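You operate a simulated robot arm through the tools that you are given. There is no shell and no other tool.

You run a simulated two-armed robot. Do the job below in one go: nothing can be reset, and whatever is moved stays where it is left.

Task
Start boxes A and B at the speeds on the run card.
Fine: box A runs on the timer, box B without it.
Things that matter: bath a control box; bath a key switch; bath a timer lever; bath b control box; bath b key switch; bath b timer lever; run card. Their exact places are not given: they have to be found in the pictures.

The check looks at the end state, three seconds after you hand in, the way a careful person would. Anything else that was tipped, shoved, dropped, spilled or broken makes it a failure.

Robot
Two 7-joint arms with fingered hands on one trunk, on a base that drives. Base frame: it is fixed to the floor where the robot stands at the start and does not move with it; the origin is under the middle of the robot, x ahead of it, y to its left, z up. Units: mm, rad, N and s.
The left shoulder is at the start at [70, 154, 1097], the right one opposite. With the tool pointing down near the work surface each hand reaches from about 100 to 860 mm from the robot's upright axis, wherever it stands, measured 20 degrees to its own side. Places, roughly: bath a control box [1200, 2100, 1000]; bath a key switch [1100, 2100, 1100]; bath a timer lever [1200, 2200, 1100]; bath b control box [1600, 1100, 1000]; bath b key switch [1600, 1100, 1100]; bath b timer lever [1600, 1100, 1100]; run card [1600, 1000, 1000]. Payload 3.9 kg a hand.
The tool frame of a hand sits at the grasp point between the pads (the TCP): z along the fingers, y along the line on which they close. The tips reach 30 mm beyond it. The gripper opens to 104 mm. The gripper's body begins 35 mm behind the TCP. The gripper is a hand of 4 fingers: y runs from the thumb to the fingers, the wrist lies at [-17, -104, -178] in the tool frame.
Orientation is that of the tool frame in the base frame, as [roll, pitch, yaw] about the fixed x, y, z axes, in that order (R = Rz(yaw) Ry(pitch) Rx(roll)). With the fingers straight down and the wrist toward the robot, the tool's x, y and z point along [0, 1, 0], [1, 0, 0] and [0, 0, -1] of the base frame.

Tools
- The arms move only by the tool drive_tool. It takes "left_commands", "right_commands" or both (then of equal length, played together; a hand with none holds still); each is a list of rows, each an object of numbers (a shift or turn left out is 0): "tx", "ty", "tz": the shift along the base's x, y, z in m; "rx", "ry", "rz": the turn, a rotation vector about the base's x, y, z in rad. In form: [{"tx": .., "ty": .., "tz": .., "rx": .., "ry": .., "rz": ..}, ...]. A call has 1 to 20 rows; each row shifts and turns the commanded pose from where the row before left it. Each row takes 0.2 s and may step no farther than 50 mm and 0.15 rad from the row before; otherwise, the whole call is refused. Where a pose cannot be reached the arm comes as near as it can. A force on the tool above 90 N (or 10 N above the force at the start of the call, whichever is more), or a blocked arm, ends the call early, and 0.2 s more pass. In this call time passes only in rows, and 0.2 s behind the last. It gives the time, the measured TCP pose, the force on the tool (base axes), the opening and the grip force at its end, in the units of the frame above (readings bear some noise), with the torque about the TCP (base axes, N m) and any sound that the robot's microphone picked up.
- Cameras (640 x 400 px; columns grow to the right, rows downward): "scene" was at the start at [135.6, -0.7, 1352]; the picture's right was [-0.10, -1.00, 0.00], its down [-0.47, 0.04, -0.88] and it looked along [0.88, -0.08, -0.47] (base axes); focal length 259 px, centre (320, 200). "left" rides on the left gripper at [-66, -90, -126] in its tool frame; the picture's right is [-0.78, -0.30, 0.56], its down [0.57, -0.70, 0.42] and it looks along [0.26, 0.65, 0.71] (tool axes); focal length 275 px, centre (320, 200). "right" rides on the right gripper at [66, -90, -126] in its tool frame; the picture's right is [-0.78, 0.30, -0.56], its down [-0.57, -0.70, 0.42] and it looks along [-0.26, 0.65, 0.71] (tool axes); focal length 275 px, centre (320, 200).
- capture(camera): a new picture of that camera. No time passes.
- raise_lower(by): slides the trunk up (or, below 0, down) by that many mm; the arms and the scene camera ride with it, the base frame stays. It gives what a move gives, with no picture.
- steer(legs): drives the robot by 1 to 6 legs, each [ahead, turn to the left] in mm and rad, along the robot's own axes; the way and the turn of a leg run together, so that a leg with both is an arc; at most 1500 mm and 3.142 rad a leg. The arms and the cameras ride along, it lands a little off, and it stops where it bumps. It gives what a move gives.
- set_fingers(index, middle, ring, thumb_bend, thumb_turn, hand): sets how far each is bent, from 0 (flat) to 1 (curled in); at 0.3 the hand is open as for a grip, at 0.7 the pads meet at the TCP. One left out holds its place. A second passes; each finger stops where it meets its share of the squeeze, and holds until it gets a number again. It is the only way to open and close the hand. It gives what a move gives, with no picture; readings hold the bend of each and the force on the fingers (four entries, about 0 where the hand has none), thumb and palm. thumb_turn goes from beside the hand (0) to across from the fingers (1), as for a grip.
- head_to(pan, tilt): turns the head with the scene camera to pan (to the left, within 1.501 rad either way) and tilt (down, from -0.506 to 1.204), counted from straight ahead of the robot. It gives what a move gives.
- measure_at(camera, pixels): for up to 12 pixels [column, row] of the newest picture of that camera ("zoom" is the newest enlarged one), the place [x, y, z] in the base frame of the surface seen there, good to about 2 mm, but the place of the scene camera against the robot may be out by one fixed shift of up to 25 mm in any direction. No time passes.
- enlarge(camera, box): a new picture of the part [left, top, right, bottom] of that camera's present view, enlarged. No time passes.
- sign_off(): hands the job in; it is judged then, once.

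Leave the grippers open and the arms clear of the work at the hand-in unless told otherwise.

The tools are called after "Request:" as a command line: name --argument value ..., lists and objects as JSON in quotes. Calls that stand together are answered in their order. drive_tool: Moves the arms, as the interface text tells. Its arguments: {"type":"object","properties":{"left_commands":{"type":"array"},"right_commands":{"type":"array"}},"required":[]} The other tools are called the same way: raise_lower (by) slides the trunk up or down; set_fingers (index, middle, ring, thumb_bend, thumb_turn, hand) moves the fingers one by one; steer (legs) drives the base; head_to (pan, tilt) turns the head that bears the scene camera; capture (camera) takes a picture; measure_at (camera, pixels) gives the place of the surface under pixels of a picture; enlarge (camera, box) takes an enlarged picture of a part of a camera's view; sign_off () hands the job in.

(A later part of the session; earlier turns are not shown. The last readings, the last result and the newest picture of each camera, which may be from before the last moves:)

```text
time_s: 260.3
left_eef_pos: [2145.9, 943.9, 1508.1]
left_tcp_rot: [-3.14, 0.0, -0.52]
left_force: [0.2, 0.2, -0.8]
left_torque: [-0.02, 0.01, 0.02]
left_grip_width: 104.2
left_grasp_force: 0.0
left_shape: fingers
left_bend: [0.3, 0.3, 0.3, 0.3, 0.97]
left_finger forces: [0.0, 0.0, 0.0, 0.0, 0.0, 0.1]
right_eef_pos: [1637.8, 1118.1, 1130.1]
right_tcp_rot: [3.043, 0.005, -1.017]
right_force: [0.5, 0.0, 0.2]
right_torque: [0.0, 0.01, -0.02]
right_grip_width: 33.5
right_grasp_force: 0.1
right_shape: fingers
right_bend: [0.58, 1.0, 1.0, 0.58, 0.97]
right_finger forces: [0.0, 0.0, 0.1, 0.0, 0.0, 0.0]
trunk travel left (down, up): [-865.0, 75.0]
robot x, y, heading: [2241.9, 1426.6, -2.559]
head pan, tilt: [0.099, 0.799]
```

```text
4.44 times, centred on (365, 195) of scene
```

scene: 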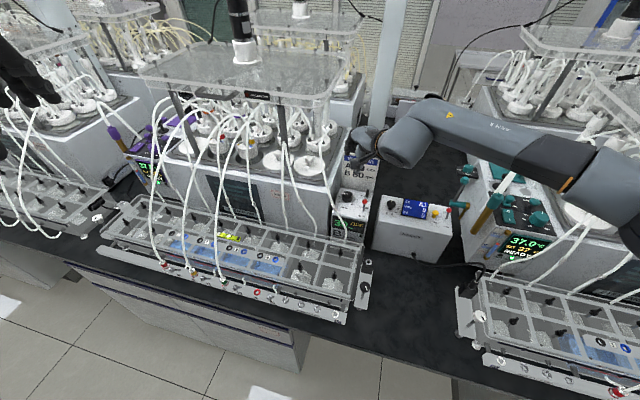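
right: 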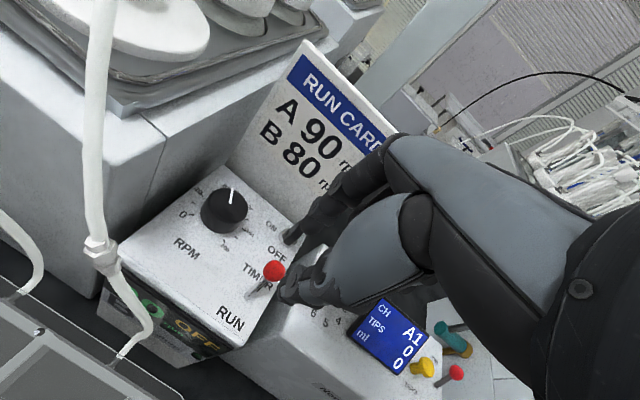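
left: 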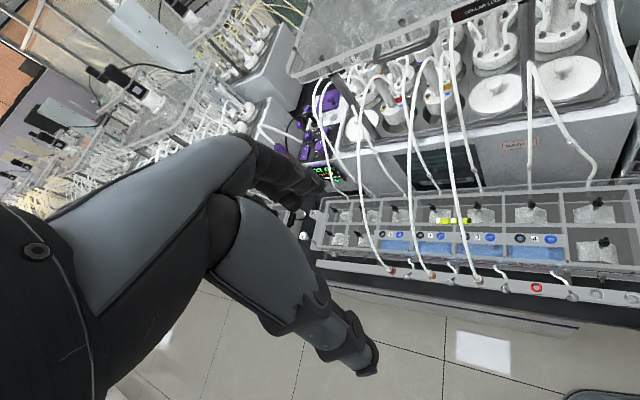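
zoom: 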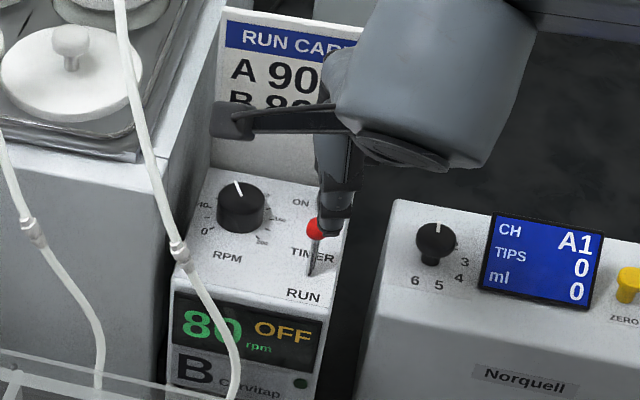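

I measure ball, stalk foot and key precisely in the right camera's view.

Request:
enlarge --camera "right" --box '[200, 160, 400, 320]'

Request:
measure_at --camera "zoom" --pixels '[[255, 272], [240, 275], [262, 262], [195, 345], [230, 300], [300, 190], [318, 160], [290, 205], [312, 185], [285, 180], [322, 152], [282, 200]]'

```text
2.50 times, centred on (300, 240) of right
```

zoom: 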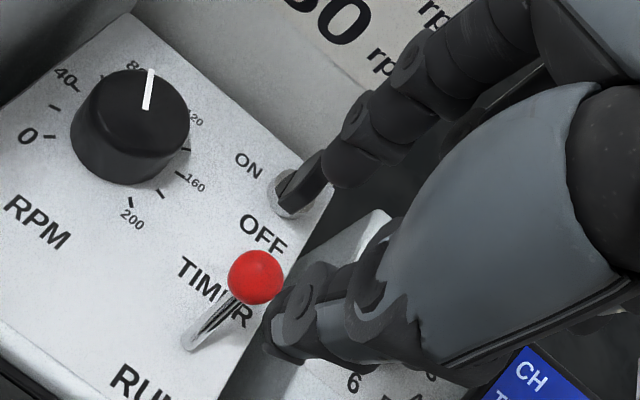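

```text
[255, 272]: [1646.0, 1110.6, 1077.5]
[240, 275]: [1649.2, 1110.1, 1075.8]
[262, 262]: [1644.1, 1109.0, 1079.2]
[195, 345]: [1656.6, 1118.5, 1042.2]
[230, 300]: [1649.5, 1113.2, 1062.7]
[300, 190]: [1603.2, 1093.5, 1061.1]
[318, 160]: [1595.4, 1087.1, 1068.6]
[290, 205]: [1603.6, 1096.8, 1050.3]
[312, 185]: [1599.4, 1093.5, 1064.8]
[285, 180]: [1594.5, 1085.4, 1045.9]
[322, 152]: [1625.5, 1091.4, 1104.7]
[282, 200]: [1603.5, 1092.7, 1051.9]
```

Ball centre ≈(1642,1111,1075). I fine-shift and descend around it to z≈1092.

Request:
drive_tool --right_commands '[{"tx": 0.0007, "ty": -0.002, "tz": -0.012}, {"tz": -0.013}, {"tz": -0.013}]'

Request:
capture --camera "right"

Request:
enlarge --camera "right" --box '[200, 160, 400, 320]'

```text
time_s: 261.1
left_eef_pos: [2147.9, 942.5, 1508.8]
left_tcp_rot: [-3.14, 0.002, -0.521]
left_force: [-0.1, -0.5, -0.9]
left_torque: [0.01, -0.01, -0.02]
left_grip_width: 104.5
left_grasp_force: 0.1
left_shape: fingers
left_bend: [0.3, 0.3, 0.3, 0.3, 0.97]
left_finger forces: [0.0, 0.0, 0.0, 0.0, 0.0, 0.0]
right_eef_pos: [1639.9, 1114.6, 1090.8]
right_tcp_rot: [3.042, 0.005, -1.018]
right_force: [-0.5, 0.7, 0.2]
right_torque: [0.02, 0.01, -0.01]
right_grip_width: 33.2
right_grasp_force: 0.1
right_shape: fingers
right_bend: [0.58, 1.0, 1.0, 0.58, 0.97]
right_finger forces: [0.1, 0.0, 0.0, 0.0, 0.0, 0.0]
trunk travel left (down, up): [-865.0, 75.0]
robot x, y, heading: [2244.7, 1423.3, -2.555]
head pan, tilt: [0.099, 0.799]
```

```text
taken
```

right: 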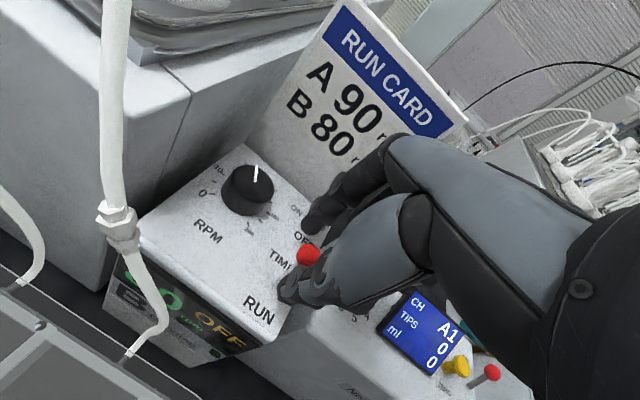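

```text
2.50 times, centred on (300, 240) of right
```

zoom: 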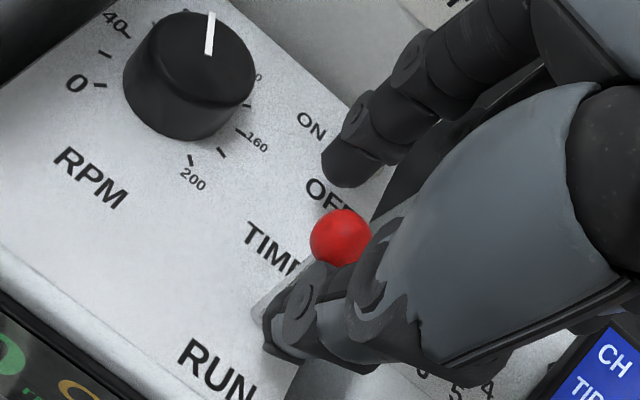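

The ball is between the pads. I pull toward the front (RUN) in small steps.

Request:
drive_tool --right_commands '[{"tx": 0.0064, "ty": 0.0028}, {"tx": 0.0064, "ty": 0.0028}, {"tx": 0.0064, "ty": 0.0028}, {"tx": 0.0064, "ty": 0.0028}]'

Request:
capture --camera "right"

Request:
enlarge --camera "right" --box '[200, 160, 400, 320]'

```text
time_s: 262.1
left_eef_pos: [2148.4, 943.0, 1507.5]
left_tcp_rot: [-3.141, 0.002, -0.52]
left_force: [-0.3, 0.8, -0.2]
left_torque: [0.01, 0.03, -0.02]
left_grip_width: 104.2
left_grasp_force: 0.0
left_shape: fingers
left_bend: [0.3, 0.3, 0.3, 0.3, 0.97]
left_finger forces: [0.1, 0.1, 0.1, 0.0, 0.0, 0.0]
right_eef_pos: [1665.0, 1125.6, 1091.9]
right_tcp_rot: [3.042, 0.005, -1.019]
right_force: [-0.9, -0.2, -0.3]
right_torque: [0.01, 0.0, 0.0]
right_grip_width: 34.0
right_grasp_force: 0.1
right_shape: fingers
right_bend: [0.58, 1.0, 1.0, 0.58, 0.97]
right_finger forces: [0.4, 0.0, 0.0, 0.0, 0.1, 0.0]
trunk travel left (down, up): [-865.0, 75.0]
robot x, y, heading: [2244.5, 1423.6, -2.55]
head pan, tilt: [0.099, 0.799]
```

```text
taken
```

right: 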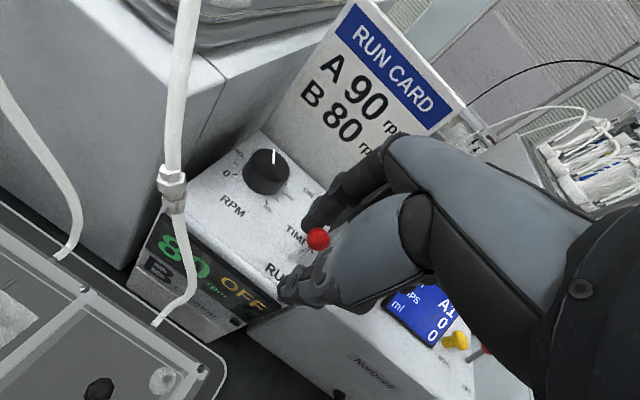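

```text
2.50 times, centred on (300, 240) of right
```

zoom: 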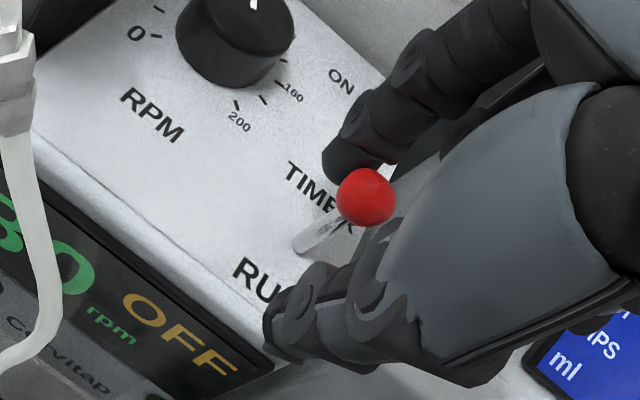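

The index is now on the ball. I keep pulling.

Request:
drive_tool --right_commands '[{"tx": 0.0055, "ty": 0.0024}, {"tx": 0.0055, "ty": 0.0024}, {"tx": 0.0055, "ty": 0.0024}]'

Request:
capture --camera "right"

Request:
enlarge --camera "right" --box '[200, 160, 400, 320]'

```text
time_s: 262.9
left_eef_pos: [2147.0, 943.3, 1506.7]
left_tcp_rot: [3.142, 0.002, -0.521]
left_force: [1.5, -0.7, -0.1]
left_torque: [0.02, 0.03, -0.01]
left_grip_width: 104.2
left_grasp_force: 0.0
left_shape: fingers
left_bend: [0.3, 0.3, 0.3, 0.3, 0.97]
left_finger forces: [0.0, 0.0, 0.0, 0.0, 0.1, 0.0]
right_eef_pos: [1681.1, 1132.6, 1092.2]
right_tcp_rot: [3.042, 0.004, -1.018]
right_force: [-0.8, -1.2, 0.6]
right_torque: [-0.04, 0.03, -0.01]
right_grip_width: 35.6
right_grasp_force: 0.5
right_shape: fingers
right_bend: [0.56, 1.0, 1.0, 0.58, 0.97]
right_finger forces: [1.5, 0.0, 0.0, 0.0, 0.1, 0.0]
trunk travel left (down, up): [-865.0, 75.0]
robot x, y, heading: [2242.0, 1425.1, -2.549]
head pan, tilt: [0.099, 0.799]
```

```text
taken
```

right: 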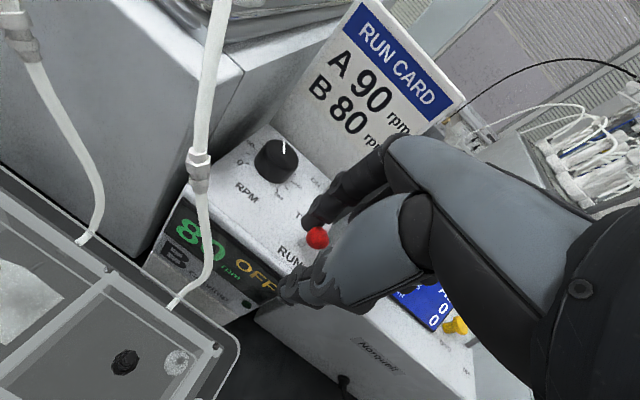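

```text
2.50 times, centred on (300, 240) of right
```

zoom: 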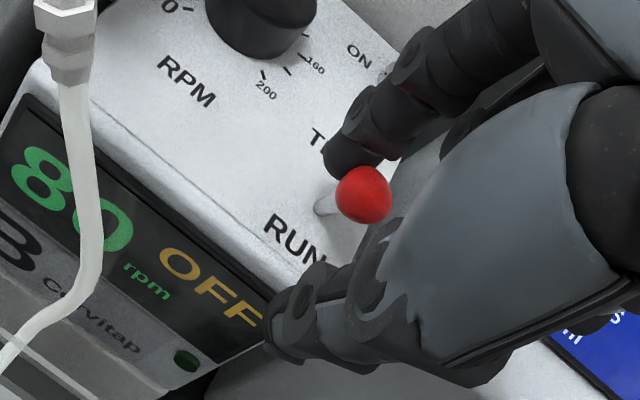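

I check where the ball is now.

Request:
measure_at --camera "zoom" --pixels '[[362, 192], [355, 200], [322, 207], [330, 203]]'

Request:
drive_tool --right_commands '[{"tx": 0.0037, "ty": 0.0016}]'

Request:
enlarge --camera "right" --box '[200, 160, 400, 320]'

Request:
measure_at --camera "zoom" --pixels '[[362, 192], [355, 200], [322, 207], [330, 203]]'

```text
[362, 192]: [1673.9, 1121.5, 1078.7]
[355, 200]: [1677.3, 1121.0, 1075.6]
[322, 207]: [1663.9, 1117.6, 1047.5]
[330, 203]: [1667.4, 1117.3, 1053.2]
```

```text
time_s: 263.3
left_eef_pos: [2145.8, 942.5, 1508.8]
left_tcp_rot: [-3.14, 0.001, -0.521]
left_force: [-0.5, 0.3, -0.3]
left_torque: [0.02, 0.04, -0.03]
left_grip_width: 104.3
left_grasp_force: 0.0
left_shape: fingers
left_bend: [0.3, 0.3, 0.3, 0.3, 0.97]
left_finger forces: [0.0, 0.1, 0.0, 0.0, 0.0, 0.0]
right_eef_pos: [1684.7, 1134.5, 1092.6]
right_tcp_rot: [3.043, 0.005, -1.018]
right_force: [-4.1, -2.4, 0.7]
right_torque: [-0.07, 0.04, 0.01]
right_grip_width: 38.2
right_grasp_force: 1.8
right_shape: fingers
right_bend: [0.54, 1.0, 1.0, 0.58, 0.97]
right_finger forces: [3.2, 0.0, 0.0, 0.0, 0.0, 0.1]
trunk travel left (down, up): [-865.0, 75.0]
robot x, y, heading: [2245.2, 1423.6, -2.553]
head pan, tilt: [0.099, 0.799]
```

```text
2.50 times, centred on (300, 240) of right
```

zoom: 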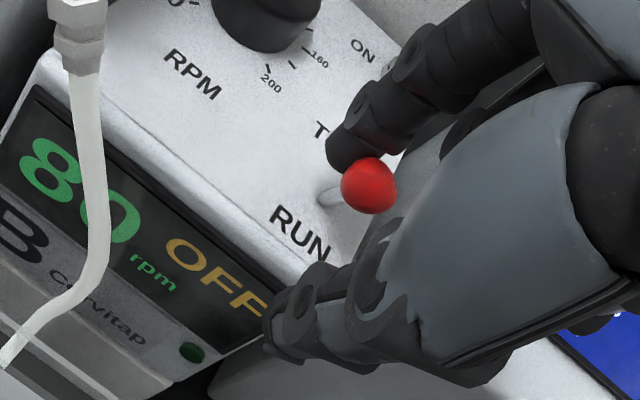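

```text
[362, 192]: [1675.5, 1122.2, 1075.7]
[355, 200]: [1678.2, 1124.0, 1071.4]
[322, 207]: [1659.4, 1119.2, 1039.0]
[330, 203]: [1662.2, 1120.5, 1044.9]
```

The ball is at its front stop (RUN), index feels 3 N. I ease off 4 mm and lift.

Request:
drive_tool --right_commands '[{"tx": -0.005, "ty": -0.0022}, {"tz": 0.02}, {"tz": 0.03}, {"tz": 0.03}]'

Request:
capture --camera "right"

Request:
enlarge --camera "scene" --box '[310, 150, 420, 240]'

```text
time_s: 264.3
left_eef_pos: [2147.7, 942.9, 1509.5]
left_tcp_rot: [3.14, 0.003, -0.52]
left_force: [-0.1, 0.5, -0.1]
left_torque: [0.01, 0.04, 0.0]
left_grip_width: 104.3
left_grasp_force: 0.0
left_shape: fingers
left_bend: [0.3, 0.3, 0.3, 0.3, 0.97]
left_finger forces: [0.0, 0.0, 0.1, 0.0, 0.0, 0.0]
right_eef_pos: [1681.0, 1130.9, 1173.5]
right_tcp_rot: [3.045, 0.007, -1.018]
right_force: [-0.3, 0.2, 0.7]
right_torque: [-0.01, -0.02, 0.04]
right_grip_width: 33.5
right_grasp_force: 0.1
right_shape: fingers
right_bend: [0.58, 1.0, 1.0, 0.58, 0.97]
right_finger forces: [0.0, 0.0, 0.0, 0.1, 0.0, 0.0]
trunk travel left (down, up): [-865.0, 75.0]
robot x, y, heading: [2245.1, 1421.2, -2.553]
head pan, tilt: [0.099, 0.799]
```

```text
taken
```

right: 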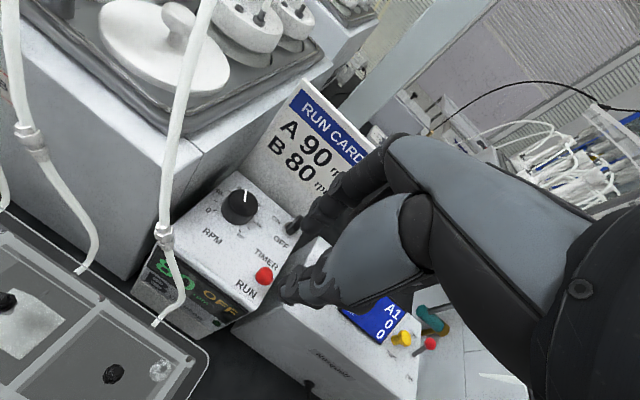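

```text
4.44 times, centred on (365, 195) of scene
```

zoom: 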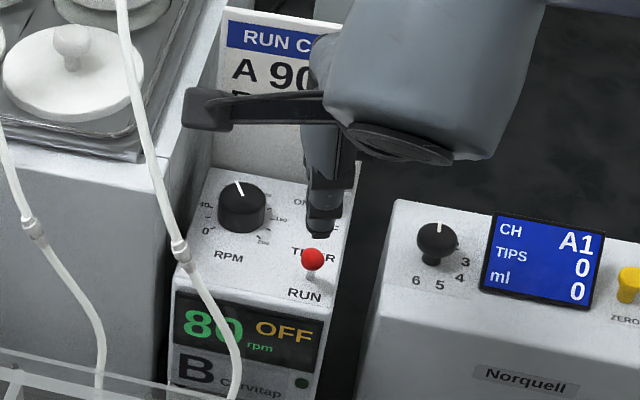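

Lever B is at RUN. For the key, the card leaves no room for a pinch, so I'll push the blade's front end to the left with the index from the right side (thumb then stays off the lever). I move over to the right of the key with the wrist turned outward.

Request:
drive_tool --right_commands '[{"tx": 0.0, "ty": 0.015, "rz": 0.094}, {"tx": -0.02, "ty": 0.0, "rz": 0.094}, {"tx": -0.02, "ty": -0.002, "rz": 0.094}, {"tx": -0.02, "ty": -0.003, "rz": 0.094, "tz": -0.018}, {"tx": -0.021, "ty": -0.003, "rz": 0.094, "tz": -0.025}]'

Request:
capture --camera "right"

Request:
enlarge --camera "scene" --box '[310, 130, 430, 230]'

```text
time_s: 265.5
left_eef_pos: [2145.1, 944.3, 1508.1]
left_tcp_rot: [-3.141, 0.0, -0.521]
left_force: [-0.3, 1.2, -0.7]
left_torque: [-0.01, 0.0, -0.01]
left_grip_width: 104.2
left_grasp_force: 0.0
left_shape: fingers
left_bend: [0.3, 0.3, 0.3, 0.3, 0.97]
left_finger forces: [0.0, 0.0, 0.1, 0.0, 0.1, 0.0]
right_eef_pos: [1596.9, 1138.0, 1128.3]
right_tcp_rot: [3.042, 0.004, -0.55]
right_force: [-0.6, -0.3, -0.6]
right_torque: [0.03, -0.02, 0.0]
right_grip_width: 33.1
right_grasp_force: 0.1
right_shape: fingers
right_bend: [0.58, 1.0, 1.0, 0.58, 0.97]
right_finger forces: [0.0, 0.0, 0.1, 0.1, 0.0, 0.0]
trunk travel left (down, up): [-865.0, 75.0]
robot x, y, heading: [2245.6, 1427.8, -2.552]
head pan, tilt: [0.099, 0.799]
```

```text
taken
```

right: 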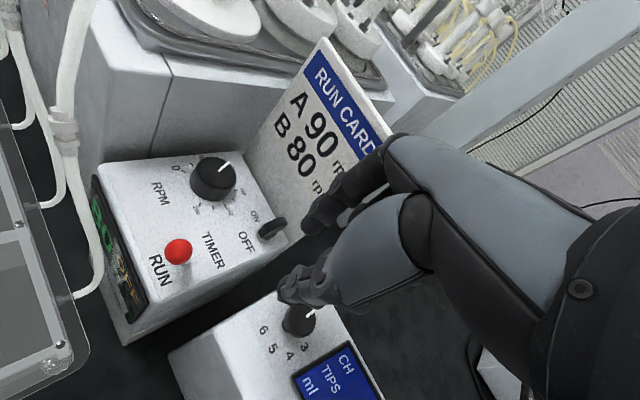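

```text
4.00 times, centred on (370, 180) of scene
```

zoom: 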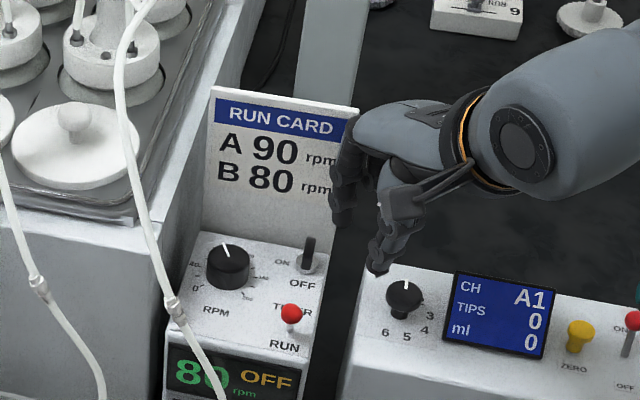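

The thumb is near the pump's knob; I measure that knob, the key and the index tip before descending.

Request:
enlarge --camera "right" --box '[220, 180, 360, 350]'

Request:
measure_at --camera "right" --pixels '[[300, 325], [292, 318], [310, 318], [285, 345], [270, 230], [262, 236], [283, 222], [308, 225], [318, 210], [283, 295], [300, 290], [195, 355]]'

```text
2.35 times, centred on (290, 265) of right
```

zoom: 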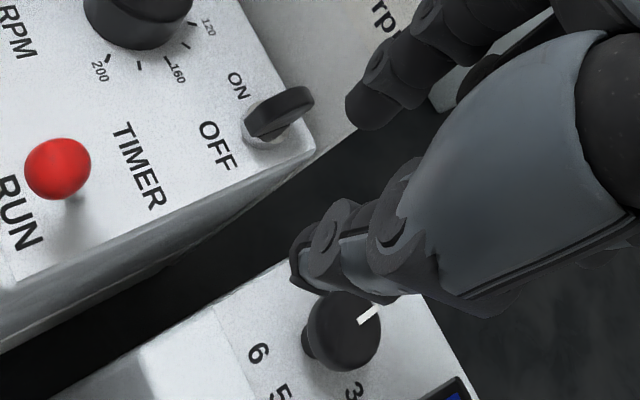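

```text
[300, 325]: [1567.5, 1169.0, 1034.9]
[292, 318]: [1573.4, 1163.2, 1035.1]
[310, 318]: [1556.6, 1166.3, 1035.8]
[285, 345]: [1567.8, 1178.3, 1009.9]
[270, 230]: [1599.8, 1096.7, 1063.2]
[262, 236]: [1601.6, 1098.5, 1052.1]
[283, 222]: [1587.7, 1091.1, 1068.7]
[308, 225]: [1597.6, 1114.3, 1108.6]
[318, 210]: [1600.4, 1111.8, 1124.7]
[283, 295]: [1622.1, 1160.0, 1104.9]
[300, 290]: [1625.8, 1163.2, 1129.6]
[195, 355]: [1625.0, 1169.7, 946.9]
```

The way down is clear of the pump knob. I lower beside the key (TCP z≈1076).

Request:
drive_tool --right_commands '[{"tx": -0.0025, "ty": -0.001, "tz": -0.018}, {"tz": -0.018}, {"tz": -0.016}]'

Request:
capture --camera "right"

Request:
enlarge --camera "right" --box '[220, 150, 380, 290]'

Request:
enlarge --camera "scene" --box '[310, 130, 430, 230]'

```text
time_s: 266.3
left_eef_pos: [2147.0, 944.0, 1509.0]
left_tcp_rot: [3.141, 0.001, -0.52]
left_force: [-0.5, -0.7, 0.9]
left_torque: [-0.03, 0.03, 0.02]
left_grip_width: 104.4
left_grasp_force: 0.0
left_shape: fingers
left_bend: [0.3, 0.3, 0.3, 0.3, 0.97]
left_finger forces: [0.1, 0.0, 0.0, 0.1, 0.0, 0.0]
right_eef_pos: [1597.3, 1137.4, 1075.3]
right_tcp_rot: [3.042, 0.005, -0.55]
right_force: [0.3, 0.3, -0.3]
right_torque: [0.01, 0.0, 0.02]
right_grip_width: 33.2
right_grasp_force: 0.0
right_shape: fingers
right_bend: [0.58, 1.0, 1.0, 0.58, 0.97]
right_finger forces: [0.0, 0.0, 0.0, 0.0, 0.1, 0.1]
trunk travel left (down, up): [-865.0, 75.0]
robot x, y, heading: [2243.3, 1421.2, -2.554]
head pan, tilt: [0.099, 0.799]
```

```text
taken
```

right: 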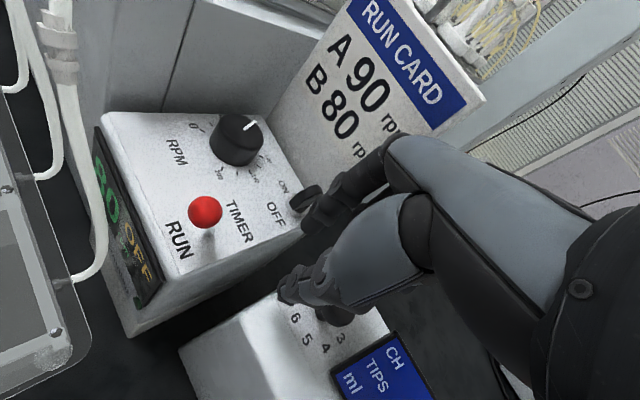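

```text
2.86 times, centred on (300, 220) of right
```

zoom: 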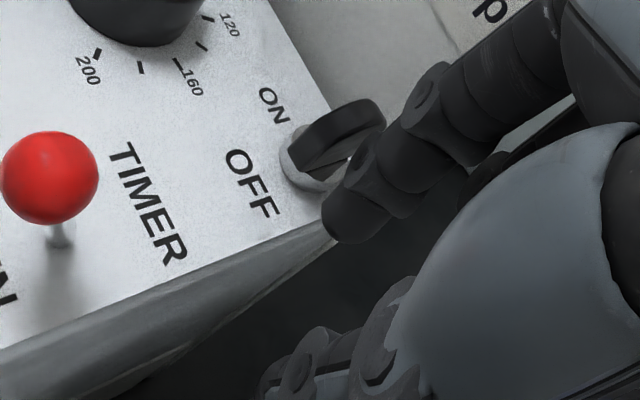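

```text
4.00 times, centred on (370, 180) of scene
```

zoom: 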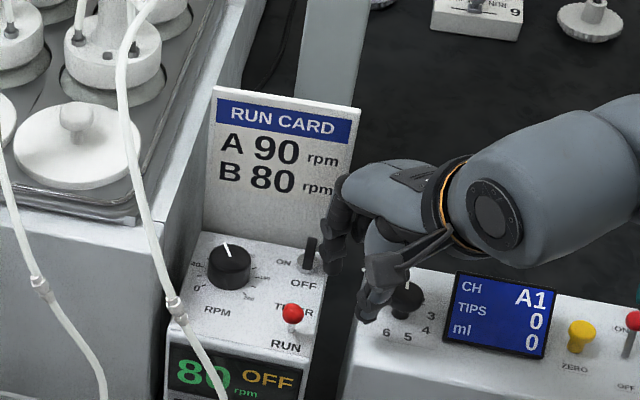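

I measure index tip and blade in this picture.

Request:
enlarge --camera "right" --box '[220, 150, 380, 290]'

Request:
measure_at --camera "zoom" --pixels '[[328, 212], [340, 225], [345, 195], [365, 165], [310, 165], [330, 150], [370, 110], [300, 140], [350, 155], [322, 180]]'

```text
2.86 times, centred on (300, 220) of right
```

zoom: 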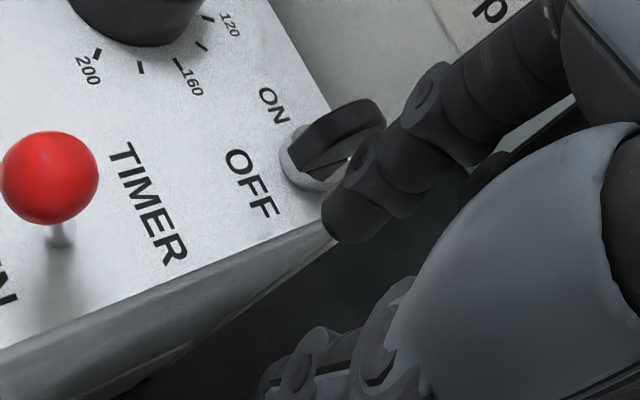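

```text
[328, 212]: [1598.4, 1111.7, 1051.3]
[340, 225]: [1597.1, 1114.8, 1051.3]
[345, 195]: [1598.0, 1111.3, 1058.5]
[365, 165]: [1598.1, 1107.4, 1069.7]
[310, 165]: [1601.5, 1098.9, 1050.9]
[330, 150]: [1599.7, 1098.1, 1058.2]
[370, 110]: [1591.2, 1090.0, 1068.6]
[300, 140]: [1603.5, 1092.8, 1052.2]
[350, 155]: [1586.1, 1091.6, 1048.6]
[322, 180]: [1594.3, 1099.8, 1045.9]
```

Index side is ~12 mm right of the blade. I push left in 5 mm steps.

Request:
drive_tool --right_commands '[{"tx": 0.0018, "ty": -0.0046}, {"tx": 0.0018, "ty": -0.0046}, {"tx": 0.0018, "ty": -0.0046}, {"tx": 0.0018, "ty": -0.0046}]'

Request:
enlarge --camera "right" --box '[220, 150, 380, 290]'

Request:
enlarge --camera "scene" --box '[310, 130, 430, 230]'

```text
time_s: 267.3
left_eef_pos: [2151.7, 944.3, 1507.9]
left_tcp_rot: [-3.141, 0.001, -0.516]
left_force: [-0.4, -0.1, -0.4]
left_torque: [-0.03, 0.0, -0.02]
left_grip_width: 104.2
left_grasp_force: 0.2
left_shape: fingers
left_bend: [0.3, 0.3, 0.3, 0.3, 0.97]
left_finger forces: [0.1, 0.0, 0.1, 0.0, 0.0, 0.0]
right_eef_pos: [1609.6, 1115.2, 1078.4]
right_tcp_rot: [3.041, 0.002, -0.54]
right_force: [5.5, 2.7, 0.8]
right_torque: [0.04, -0.05, 0.12]
right_grip_width: 26.5
right_grasp_force: 3.0
right_shape: fingers
right_bend: [0.63, 1.0, 1.0, 0.58, 0.97]
right_finger forces: [5.7, 0.0, 0.1, 0.0, 0.1, 0.0]
trunk travel left (down, up): [-865.0, 75.0]
robot x, y, heading: [2246.4, 1427.2, -2.545]
head pan, tilt: [0.099, 0.799]
```

```text
2.86 times, centred on (300, 220) of right
```

zoom: 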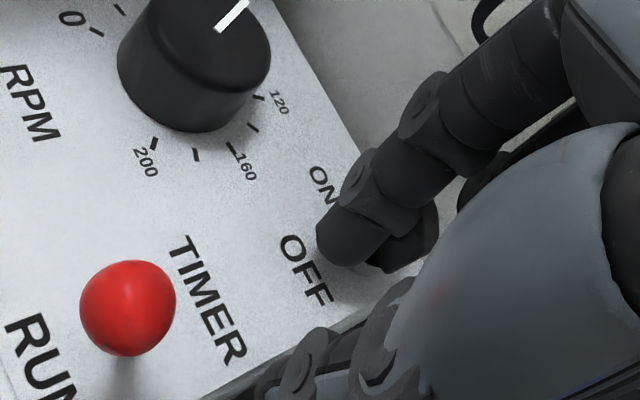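

```text
4.00 times, centred on (370, 180) of scene
```

zoom: 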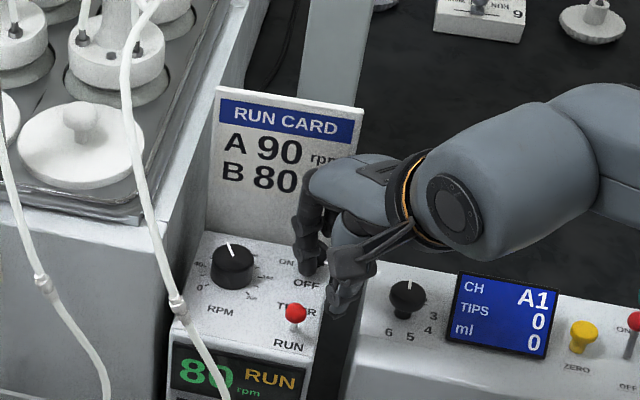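

The display of B already shows "80 RUN", so the key has turned; the index is now in front of the blade. I back off to the front slightly, lift, and look.

Request:
drive_tool --right_commands '[{"tx": 0.004, "ty": 0.0018}, {"tz": 0.025}, {"tz": 0.035}, {"tz": 0.035}]'

Request:
capture --camera "right"

Request:
enlarge --camera "right" --box '[160, 180, 320, 300]'

Request:
enlarge --camera "scene" --box '[310, 150, 420, 240]'

```text
time_s: 268.3
left_eef_pos: [2148.3, 942.4, 1508.2]
left_tcp_rot: [3.141, 0.002, -0.52]
left_force: [0.2, 0.5, -0.2]
left_torque: [-0.01, 0.02, 0.0]
left_grip_width: 104.1
left_grasp_force: 0.0
left_shape: fingers
left_bend: [0.3, 0.3, 0.3, 0.3, 0.97]
left_finger forces: [0.0, 0.1, 0.1, 0.1, 0.1, 0.0]
right_eef_pos: [1608.9, 1120.9, 1171.8]
right_tcp_rot: [3.043, 0.008, -0.547]
right_force: [0.5, -0.1, -0.7]
right_torque: [0.0, 0.0, -0.01]
right_grip_width: 32.9
right_grasp_force: 0.0
right_shape: fingers
right_bend: [0.58, 1.0, 1.0, 0.58, 0.97]
right_finger forces: [0.0, 0.0, 0.1, 0.0, 0.0, 0.0]
trunk travel left (down, up): [-865.0, 75.0]
robot x, y, heading: [2245.7, 1421.8, -2.554]
head pan, tilt: [0.099, 0.799]
```

```text
taken
```

right: 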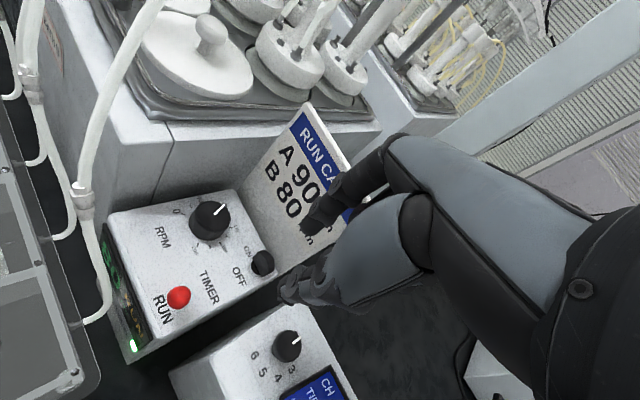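

```text
3.33 times, centred on (240, 240) of right
```

zoom: 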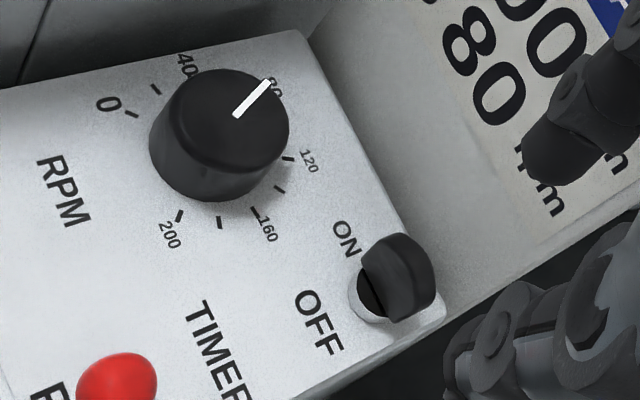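

```text
4.44 times, centred on (365, 195) of scene
```

zoom: 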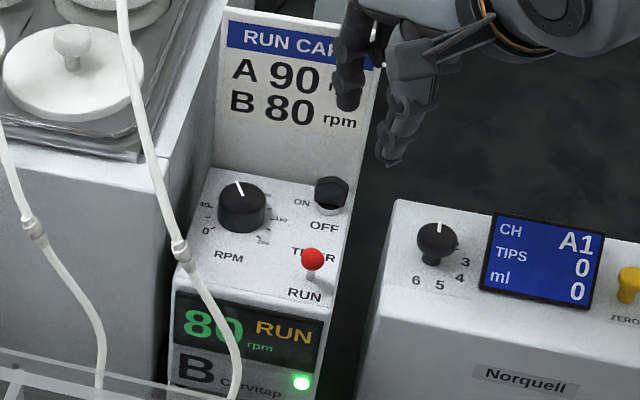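

B shows 80 RUN with its green lamp lit and key at ON. Box A had shown "90 ON", so I look at A again from here to see its lamp and state.

Request:
drive_tool --right_commands '[{"tz": 0.04}, {"tz": 0.04}, {"tx": 0.03, "ty": 0.02, "tz": 0.01}, {"tx": 0.035, "ty": 0.02}, {"tx": 0.035, "ty": 0.02}, {"tx": 0.035, "ty": 0.02}, {"tx": 0.035, "ty": 0.02}]'

Request:
head_to --pan -1.1 --tilt 0.45

Request:
capture --camera "scene"

```text
time_s: 269.9
left_eef_pos: [2149.4, 944.0, 1508.4]
left_tcp_rot: [3.14, 0.002, -0.519]
left_force: [0.3, 1.0, -0.1]
left_torque: [0.02, -0.01, -0.01]
left_grip_width: 104.1
left_grasp_force: 0.1
left_shape: fingers
left_bend: [0.3, 0.3, 0.3, 0.3, 0.97]
left_finger forces: [0.1, 0.0, 0.1, 0.0, 0.0, 0.0]
right_eef_pos: [1781.6, 1224.4, 1262.7]
right_tcp_rot: [3.041, 0.006, -0.549]
right_force: [0.8, 0.5, -0.1]
right_torque: [-0.01, 0.02, -0.03]
right_grip_width: 32.8
right_grasp_force: 0.1
right_shape: fingers
right_bend: [0.58, 1.0, 1.0, 0.58, 0.97]
right_finger forces: [0.0, 0.0, 0.0, 0.1, 0.0, 0.0]
trunk travel left (down, up): [-865.0, 75.0]
robot x, y, heading: [2245.8, 1424.1, -2.555]
head pan, tilt: [0.099, 0.799]
```

```text
time_s: 271.3
left_eef_pos: [2147.6, 943.1, 1508.3]
left_tcp_rot: [-3.141, 0.001, -0.52]
left_force: [0.0, -0.3, 0.5]
left_torque: [-0.03, 0.0, 0.05]
left_grip_width: 104.4
left_grasp_force: 0.1
left_shape: fingers
left_bend: [0.3, 0.3, 0.3, 0.3, 0.97]
left_finger forces: [0.0, 0.0, 0.1, 0.0, 0.0, 0.1]
right_eef_pos: [1779.6, 1222.3, 1262.5]
right_tcp_rot: [3.041, 0.006, -0.547]
right_force: [-0.2, -0.8, -0.3]
right_torque: [0.0, -0.03, 0.04]
right_grip_width: 33.3
right_grasp_force: 0.1
right_shape: fingers
right_bend: [0.58, 1.0, 1.0, 0.58, 0.97]
right_finger forces: [0.0, 0.0, 0.0, 0.0, 0.1, 0.0]
trunk travel left (down, up): [-865.0, 75.0]
robot x, y, heading: [2243.7, 1426.5, -2.553]
head pan, tilt: [-1.1, 0.45]
```

```text
taken
```

scene: 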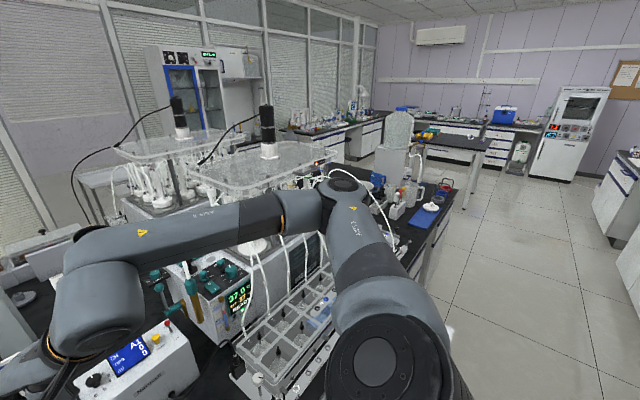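

A is hidden from here. I raise the trunk and drive back along the bench to where I can see box A.

Request:
raise_lower --by 70

Request:
drive_tool --right_commands '[{"tx": 0.03, "ty": 0.02, "tz": 0.02, "rz": -0.08}, {"tx": 0.03, "ty": 0.02, "tz": 0.02, "rz": -0.08}, {"tx": 0.02, "ty": 0.012, "tz": 0.02, "rz": -0.08}, {"tz": 0.02, "rz": -0.08}]'

Request:
steer --legs '[[0, -1.57], [850, 0], [0, 1.5]]'

Request:
head_to --pan -0.1 --tilt 0.7

Request:
capture --camera "scene"

```text
time_s: 272.4
left_eef_pos: [2148.0, 944.3, 1579.0]
left_tcp_rot: [3.141, 0.002, -0.519]
left_force: [0.4, -0.5, -0.9]
left_torque: [-0.02, 0.0, 0.02]
left_grip_width: 104.3
left_grasp_force: 0.0
left_shape: fingers
left_bend: [0.3, 0.3, 0.3, 0.3, 0.97]
left_finger forces: [0.0, 0.0, 0.0, 0.0, 0.0, 0.1]
right_eef_pos: [1780.1, 1222.1, 1331.5]
right_tcp_rot: [3.044, 0.005, -0.546]
right_force: [0.3, 0.8, -0.1]
right_torque: [0.01, 0.02, -0.01]
right_grip_width: 33.2
right_grasp_force: 0.1
right_shape: fingers
right_bend: [0.58, 1.0, 1.0, 0.58, 0.97]
right_finger forces: [0.0, 0.0, 0.0, 0.1, 0.0, 0.1]
trunk travel left (down, up): [-935.0, 5.0]
robot x, y, heading: [2244.6, 1425.0, -2.55]
head pan, tilt: [-1.1, 0.45]
```

```text
time_s: 273.4
left_eef_pos: [2146.3, 942.0, 1577.7]
left_tcp_rot: [-3.141, 0.002, -0.52]
left_force: [0.7, 0.3, -0.4]
left_torque: [0.02, 0.01, -0.01]
left_grip_width: 104.4
left_grasp_force: 0.0
left_shape: fingers
left_bend: [0.3, 0.3, 0.3, 0.3, 0.97]
left_finger forces: [0.0, 0.0, 0.0, 0.0, 0.1, 0.0]
right_eef_pos: [1861.5, 1273.8, 1411.2]
right_tcp_rot: [3.043, 0.005, -0.87]
right_force: [-0.5, 0.1, 0.4]
right_torque: [0.0, 0.02, 0.02]
right_grip_width: 33.2
right_grasp_force: 0.1
right_shape: fingers
right_bend: [0.58, 1.0, 1.0, 0.58, 0.97]
right_finger forces: [0.1, 0.1, 0.0, 0.0, 0.0, 0.0]
trunk travel left (down, up): [-935.0, 5.0]
robot x, y, heading: [2242.3, 1427.0, -2.551]
head pan, tilt: [-1.1, 0.45]
```

```text
time_s: 281.7
left_eef_pos: [1312.8, 2208.2, 1577.5]
left_tcp_rot: [-3.139, 0.003, -2.067]
left_force: [-0.6, -0.3, -0.2]
left_torque: [-0.01, 0.02, 0.0]
left_grip_width: 104.5
left_grasp_force: 0.1
left_shape: fingers
left_bend: [0.3, 0.3, 0.3, 0.3, 0.97]
left_finger forces: [0.0, 0.0, 0.0, 0.1, 0.1, 0.0]
right_eef_pos: [1637.4, 2500.6, 1410.9]
right_tcp_rot: [3.043, 0.005, -2.412]
right_force: [-0.8, 0.1, 0.5]
right_torque: [0.0, 0.02, 0.0]
right_grip_width: 33.2
right_grasp_force: 0.0
right_shape: fingers
right_bend: [0.58, 1.0, 1.0, 0.58, 0.97]
right_finger forces: [0.0, 0.0, 0.1, 0.0, 0.0, 0.0]
trunk travel left (down, up): [-935.0, 5.0]
robot x, y, heading: [1828.1, 2142.3, 2.248]
head pan, tilt: [-1.1, 0.45]
stopped in leg 2: the robot was blocked; the commanded pose is now the measured one
```

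```text
time_s: 283.0
left_eef_pos: [1314.0, 2206.6, 1579.5]
left_tcp_rot: [-3.14, 0.004, -2.065]
left_force: [-0.2, -1.3, -0.5]
left_torque: [-0.01, -0.01, -0.02]
left_grip_width: 104.7
left_grasp_force: 0.2
left_shape: fingers
left_bend: [0.3, 0.3, 0.3, 0.3, 0.97]
left_finger forces: [0.1, 0.0, 0.1, 0.1, 0.0, 0.1]
right_eef_pos: [1637.6, 2499.9, 1412.0]
right_tcp_rot: [3.042, 0.005, -2.411]
right_force: [0.0, 0.3, -0.3]
right_torque: [-0.03, 0.01, 0.01]
right_grip_width: 33.0
right_grasp_force: 0.0
right_shape: fingers
right_bend: [0.58, 1.0, 1.0, 0.58, 0.97]
right_finger forces: [0.0, 0.0, 0.0, 0.0, 0.0, 0.0]
trunk travel left (down, up): [-935.0, 5.0]
robot x, y, heading: [1824.6, 2144.0, 2.251]
head pan, tilt: [-0.099, 0.7]
```

```text
taken
```

scene: 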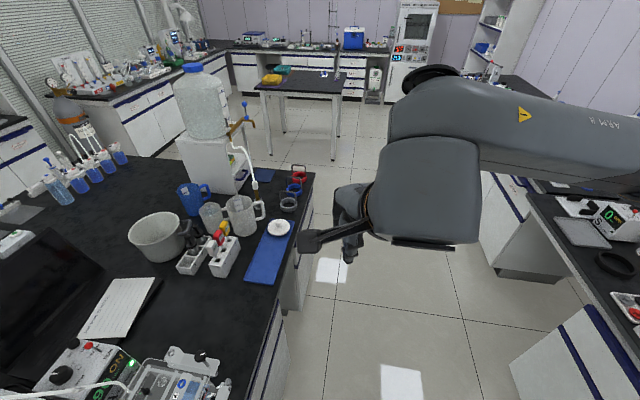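

The drive stopped: my heading drifted toward the bench. I look to the left side to see what is touched.

Request:
head_to --pan 1.3 --tilt 0.5

Request:
capture --camera "scene"

Request:
capture --camera "left"

Request:
head_to --pan 0.7 --tilt 0.9

Request:
capture --camera "scene"

```text
time_s: 284.5
left_eef_pos: [1315.0, 2206.7, 1577.8]
left_tcp_rot: [-3.14, 0.004, -2.067]
left_force: [0.1, -0.3, 0.6]
left_torque: [0.02, -0.01, 0.01]
left_grip_width: 104.5
left_grasp_force: 0.1
left_shape: fingers
left_bend: [0.3, 0.3, 0.3, 0.3, 0.97]
left_finger forces: [0.0, 0.0, 0.1, 0.0, 0.1, 0.0]
right_eef_pos: [1638.5, 2500.4, 1412.3]
right_tcp_rot: [3.044, 0.003, -2.41]
right_force: [0.6, 0.7, 0.4]
right_torque: [0.03, -0.02, 0.01]
right_grip_width: 33.3
right_grasp_force: 0.0
right_shape: fingers
right_bend: [0.58, 1.0, 1.0, 0.58, 0.97]
right_finger forces: [0.0, 0.1, 0.2, 0.1, 0.1, 0.1]
trunk travel left (down, up): [-935.0, 5.0]
robot x, y, heading: [1827.0, 2142.2, 2.252]
head pan, tilt: [1.3, 0.499]
```

```text
taken
```

scene: 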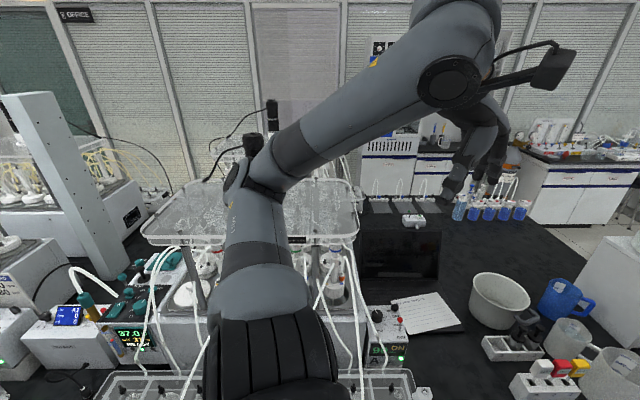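

```text
taken
```

left: 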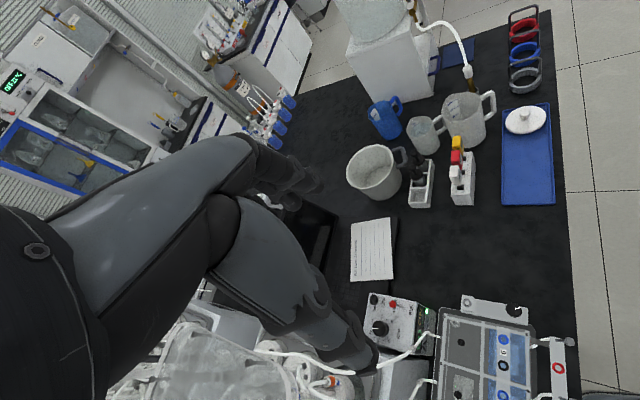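

```text
time_s: 285.5
left_eef_pos: [1313.8, 2206.9, 1577.9]
left_tcp_rot: [3.141, 0.003, -2.068]
left_force: [0.0, -0.5, -1.0]
left_torque: [0.03, 0.04, 0.01]
left_grip_width: 104.7
left_grasp_force: 0.1
left_shape: fingers
left_bend: [0.3, 0.3, 0.3, 0.3, 0.97]
left_finger forces: [0.0, 0.0, 0.0, 0.1, 0.1, 0.0]
right_eef_pos: [1638.3, 2500.3, 1411.6]
right_tcp_rot: [3.042, 0.004, -2.411]
right_force: [0.2, -0.2, 0.4]
right_torque: [-0.01, -0.01, -0.01]
right_grip_width: 33.1
right_grasp_force: 0.0
right_shape: fingers
right_bend: [0.58, 1.0, 1.0, 0.58, 0.97]
right_finger forces: [0.0, 0.0, 0.0, 0.0, 0.1, 0.0]
trunk travel left (down, up): [-935.0, 5.0]
robot x, y, heading: [1821.5, 2142.9, 2.248]
head pan, tilt: [0.7, 0.901]
```

```text
taken
```

scene: 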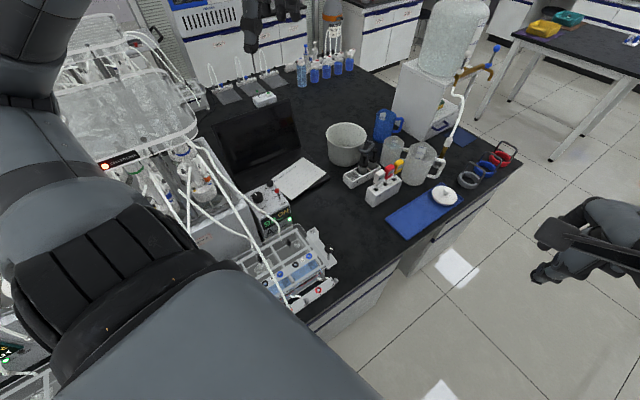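

I zoom on the bath A stirrer motor beside the left elbow and measure the gap.

Request:
head_to --pan 1.3 --tilt 0.5

Request:
capture --camera "scene"

Request:
enlarge --camera "scene" --box '[140, 90, 400, 250]'

Request:
measure_at --camera "scene" --pixels '[[250, 142], [248, 150], [272, 115], [240, 178], [258, 195], [300, 150], [250, 260], [240, 210], [225, 190], [200, 230]]'

Request:
enlarge --camera "scene" --box '[350, 290, 450, 390]'

```text
time_s: 286.5
left_eef_pos: [1315.1, 2207.3, 1576.8]
left_tcp_rot: [-3.141, 0.004, -2.065]
left_force: [-0.1, 0.3, 1.2]
left_torque: [-0.03, 0.04, -0.01]
left_grip_width: 104.6
left_grasp_force: 0.0
left_shape: fingers
left_bend: [0.3, 0.3, 0.3, 0.3, 0.97]
left_finger forces: [0.0, 0.0, 0.1, 0.0, 0.0, 0.1]
right_eef_pos: [1637.6, 2500.6, 1411.3]
right_tcp_rot: [3.043, 0.004, -2.41]
right_force: [-0.4, 0.8, -0.1]
right_torque: [0.03, 0.02, -0.01]
right_grip_width: 32.8
right_grasp_force: 0.1
right_shape: fingers
right_bend: [0.58, 1.0, 1.0, 0.58, 0.97]
right_finger forces: [0.0, 0.1, 0.1, 0.0, 0.1, 0.0]
trunk travel left (down, up): [-935.0, 5.0]
robot x, y, heading: [1826.0, 2142.0, 2.253]
head pan, tilt: [1.3, 0.499]
```

```text
taken
```

scene: 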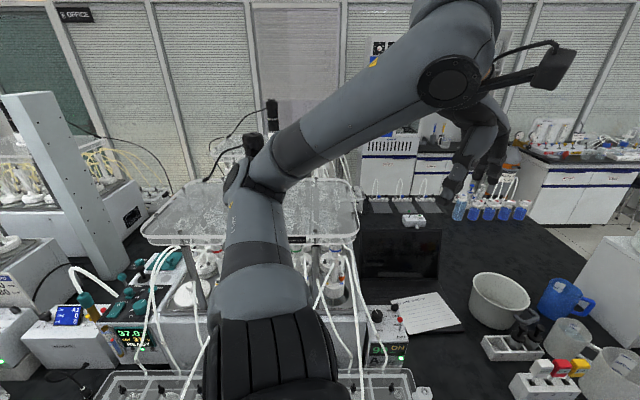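

```text
2.46 times, centred on (270, 170) of scene
```

zoom: 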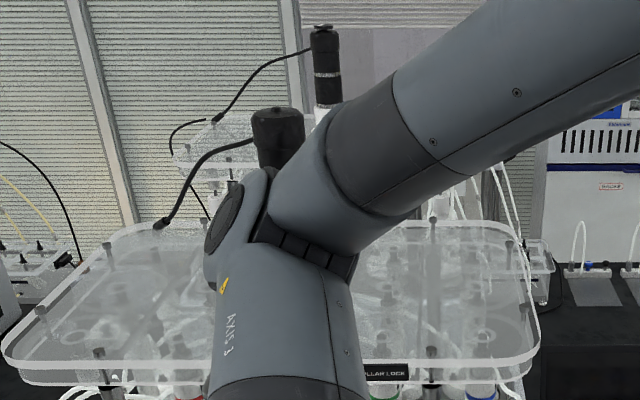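

```text
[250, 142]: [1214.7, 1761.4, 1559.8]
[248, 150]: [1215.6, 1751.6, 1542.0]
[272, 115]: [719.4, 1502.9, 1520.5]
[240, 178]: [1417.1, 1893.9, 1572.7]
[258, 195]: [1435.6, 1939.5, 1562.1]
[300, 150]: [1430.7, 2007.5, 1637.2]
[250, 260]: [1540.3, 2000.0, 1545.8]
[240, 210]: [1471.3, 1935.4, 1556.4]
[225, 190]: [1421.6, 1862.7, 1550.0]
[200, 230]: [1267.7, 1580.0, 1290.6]
```

```text
4.00 times, centred on (400, 340) of scene
```

zoom: 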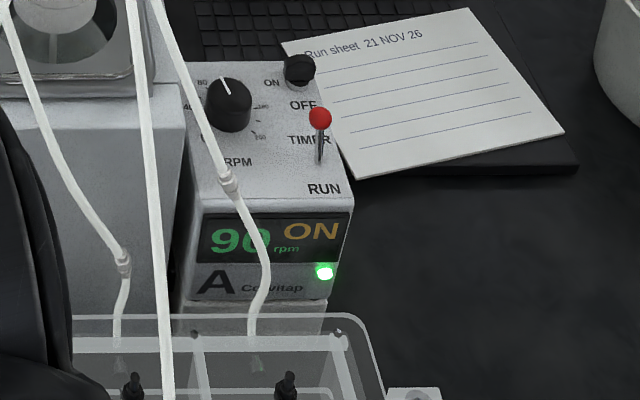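

The stirrer motor is 240 mm from the arm, so only the base met the bench edge; nothing on the bench is disturbed. Box A: 90 ON, green lamp lit, lever at TIMER, key at ON. I back away from the bench and turn into the aisle.

Request:
steer --legs '[[-300, 0]]'

Request:
set_fingers --hand "right" --index 0.3 --middle 0.3 --ring 0.3 --thumb_bend 0.3

```text
time_s: 288.6
left_eef_pos: [1503.2, 1972.1, 1575.3]
left_tcp_rot: [-3.14, 0.002, -2.062]
left_force: [0.2, -0.5, -0.9]
left_torque: [-0.04, 0.01, -0.01]
left_grip_width: 104.2
left_grasp_force: 0.0
left_shape: fingers
left_bend: [0.3, 0.3, 0.3, 0.3, 0.97]
left_finger forces: [0.0, 0.0, 0.1, 0.0, 0.1, 0.0]
right_eef_pos: [1827.0, 2266.9, 1410.6]
right_tcp_rot: [3.047, 0.002, -2.409]
right_force: [0.1, -0.7, -0.4]
right_torque: [0.0, -0.02, -0.02]
right_grip_width: 33.2
right_grasp_force: 0.0
right_shape: fingers
right_bend: [0.58, 1.0, 1.0, 0.58, 0.97]
right_finger forces: [0.1, 0.1, 0.1, 0.0, 0.1, 0.0]
trunk travel left (down, up): [-935.0, 5.0]
robot x, y, heading: [2017.6, 1907.8, 2.259]
head pan, tilt: [1.3, 0.499]
```

```text
time_s: 289.6
left_eef_pos: [1507.6, 1968.4, 1578.1]
left_tcp_rot: [-3.14, 0.004, -2.063]
left_force: [-0.2, -0.4, -0.6]
left_torque: [0.03, 0.02, -0.02]
left_grip_width: 104.4
left_grasp_force: 0.0
left_shape: fingers
left_bend: [0.3, 0.3, 0.3, 0.3, 0.97]
left_finger forces: [0.0, 0.0, 0.0, 0.1, 0.0, 0.0]
right_eef_pos: [1829.0, 2261.9, 1412.9]
right_tcp_rot: [3.042, 0.003, -2.407]
right_force: [-0.2, 0.9, -0.3]
right_torque: [0.04, 0.03, 0.0]
right_grip_width: 104.5
right_grasp_force: 0.0
right_shape: fingers
right_bend: [0.3, 0.3, 0.3, 0.3, 0.97]
right_finger forces: [0.1, 0.0, 0.0, 0.0, 0.1, 0.1]
trunk travel left (down, up): [-935.0, 5.0]
robot x, y, heading: [2015.9, 1906.7, 2.253]
head pan, tilt: [1.3, 0.499]
```

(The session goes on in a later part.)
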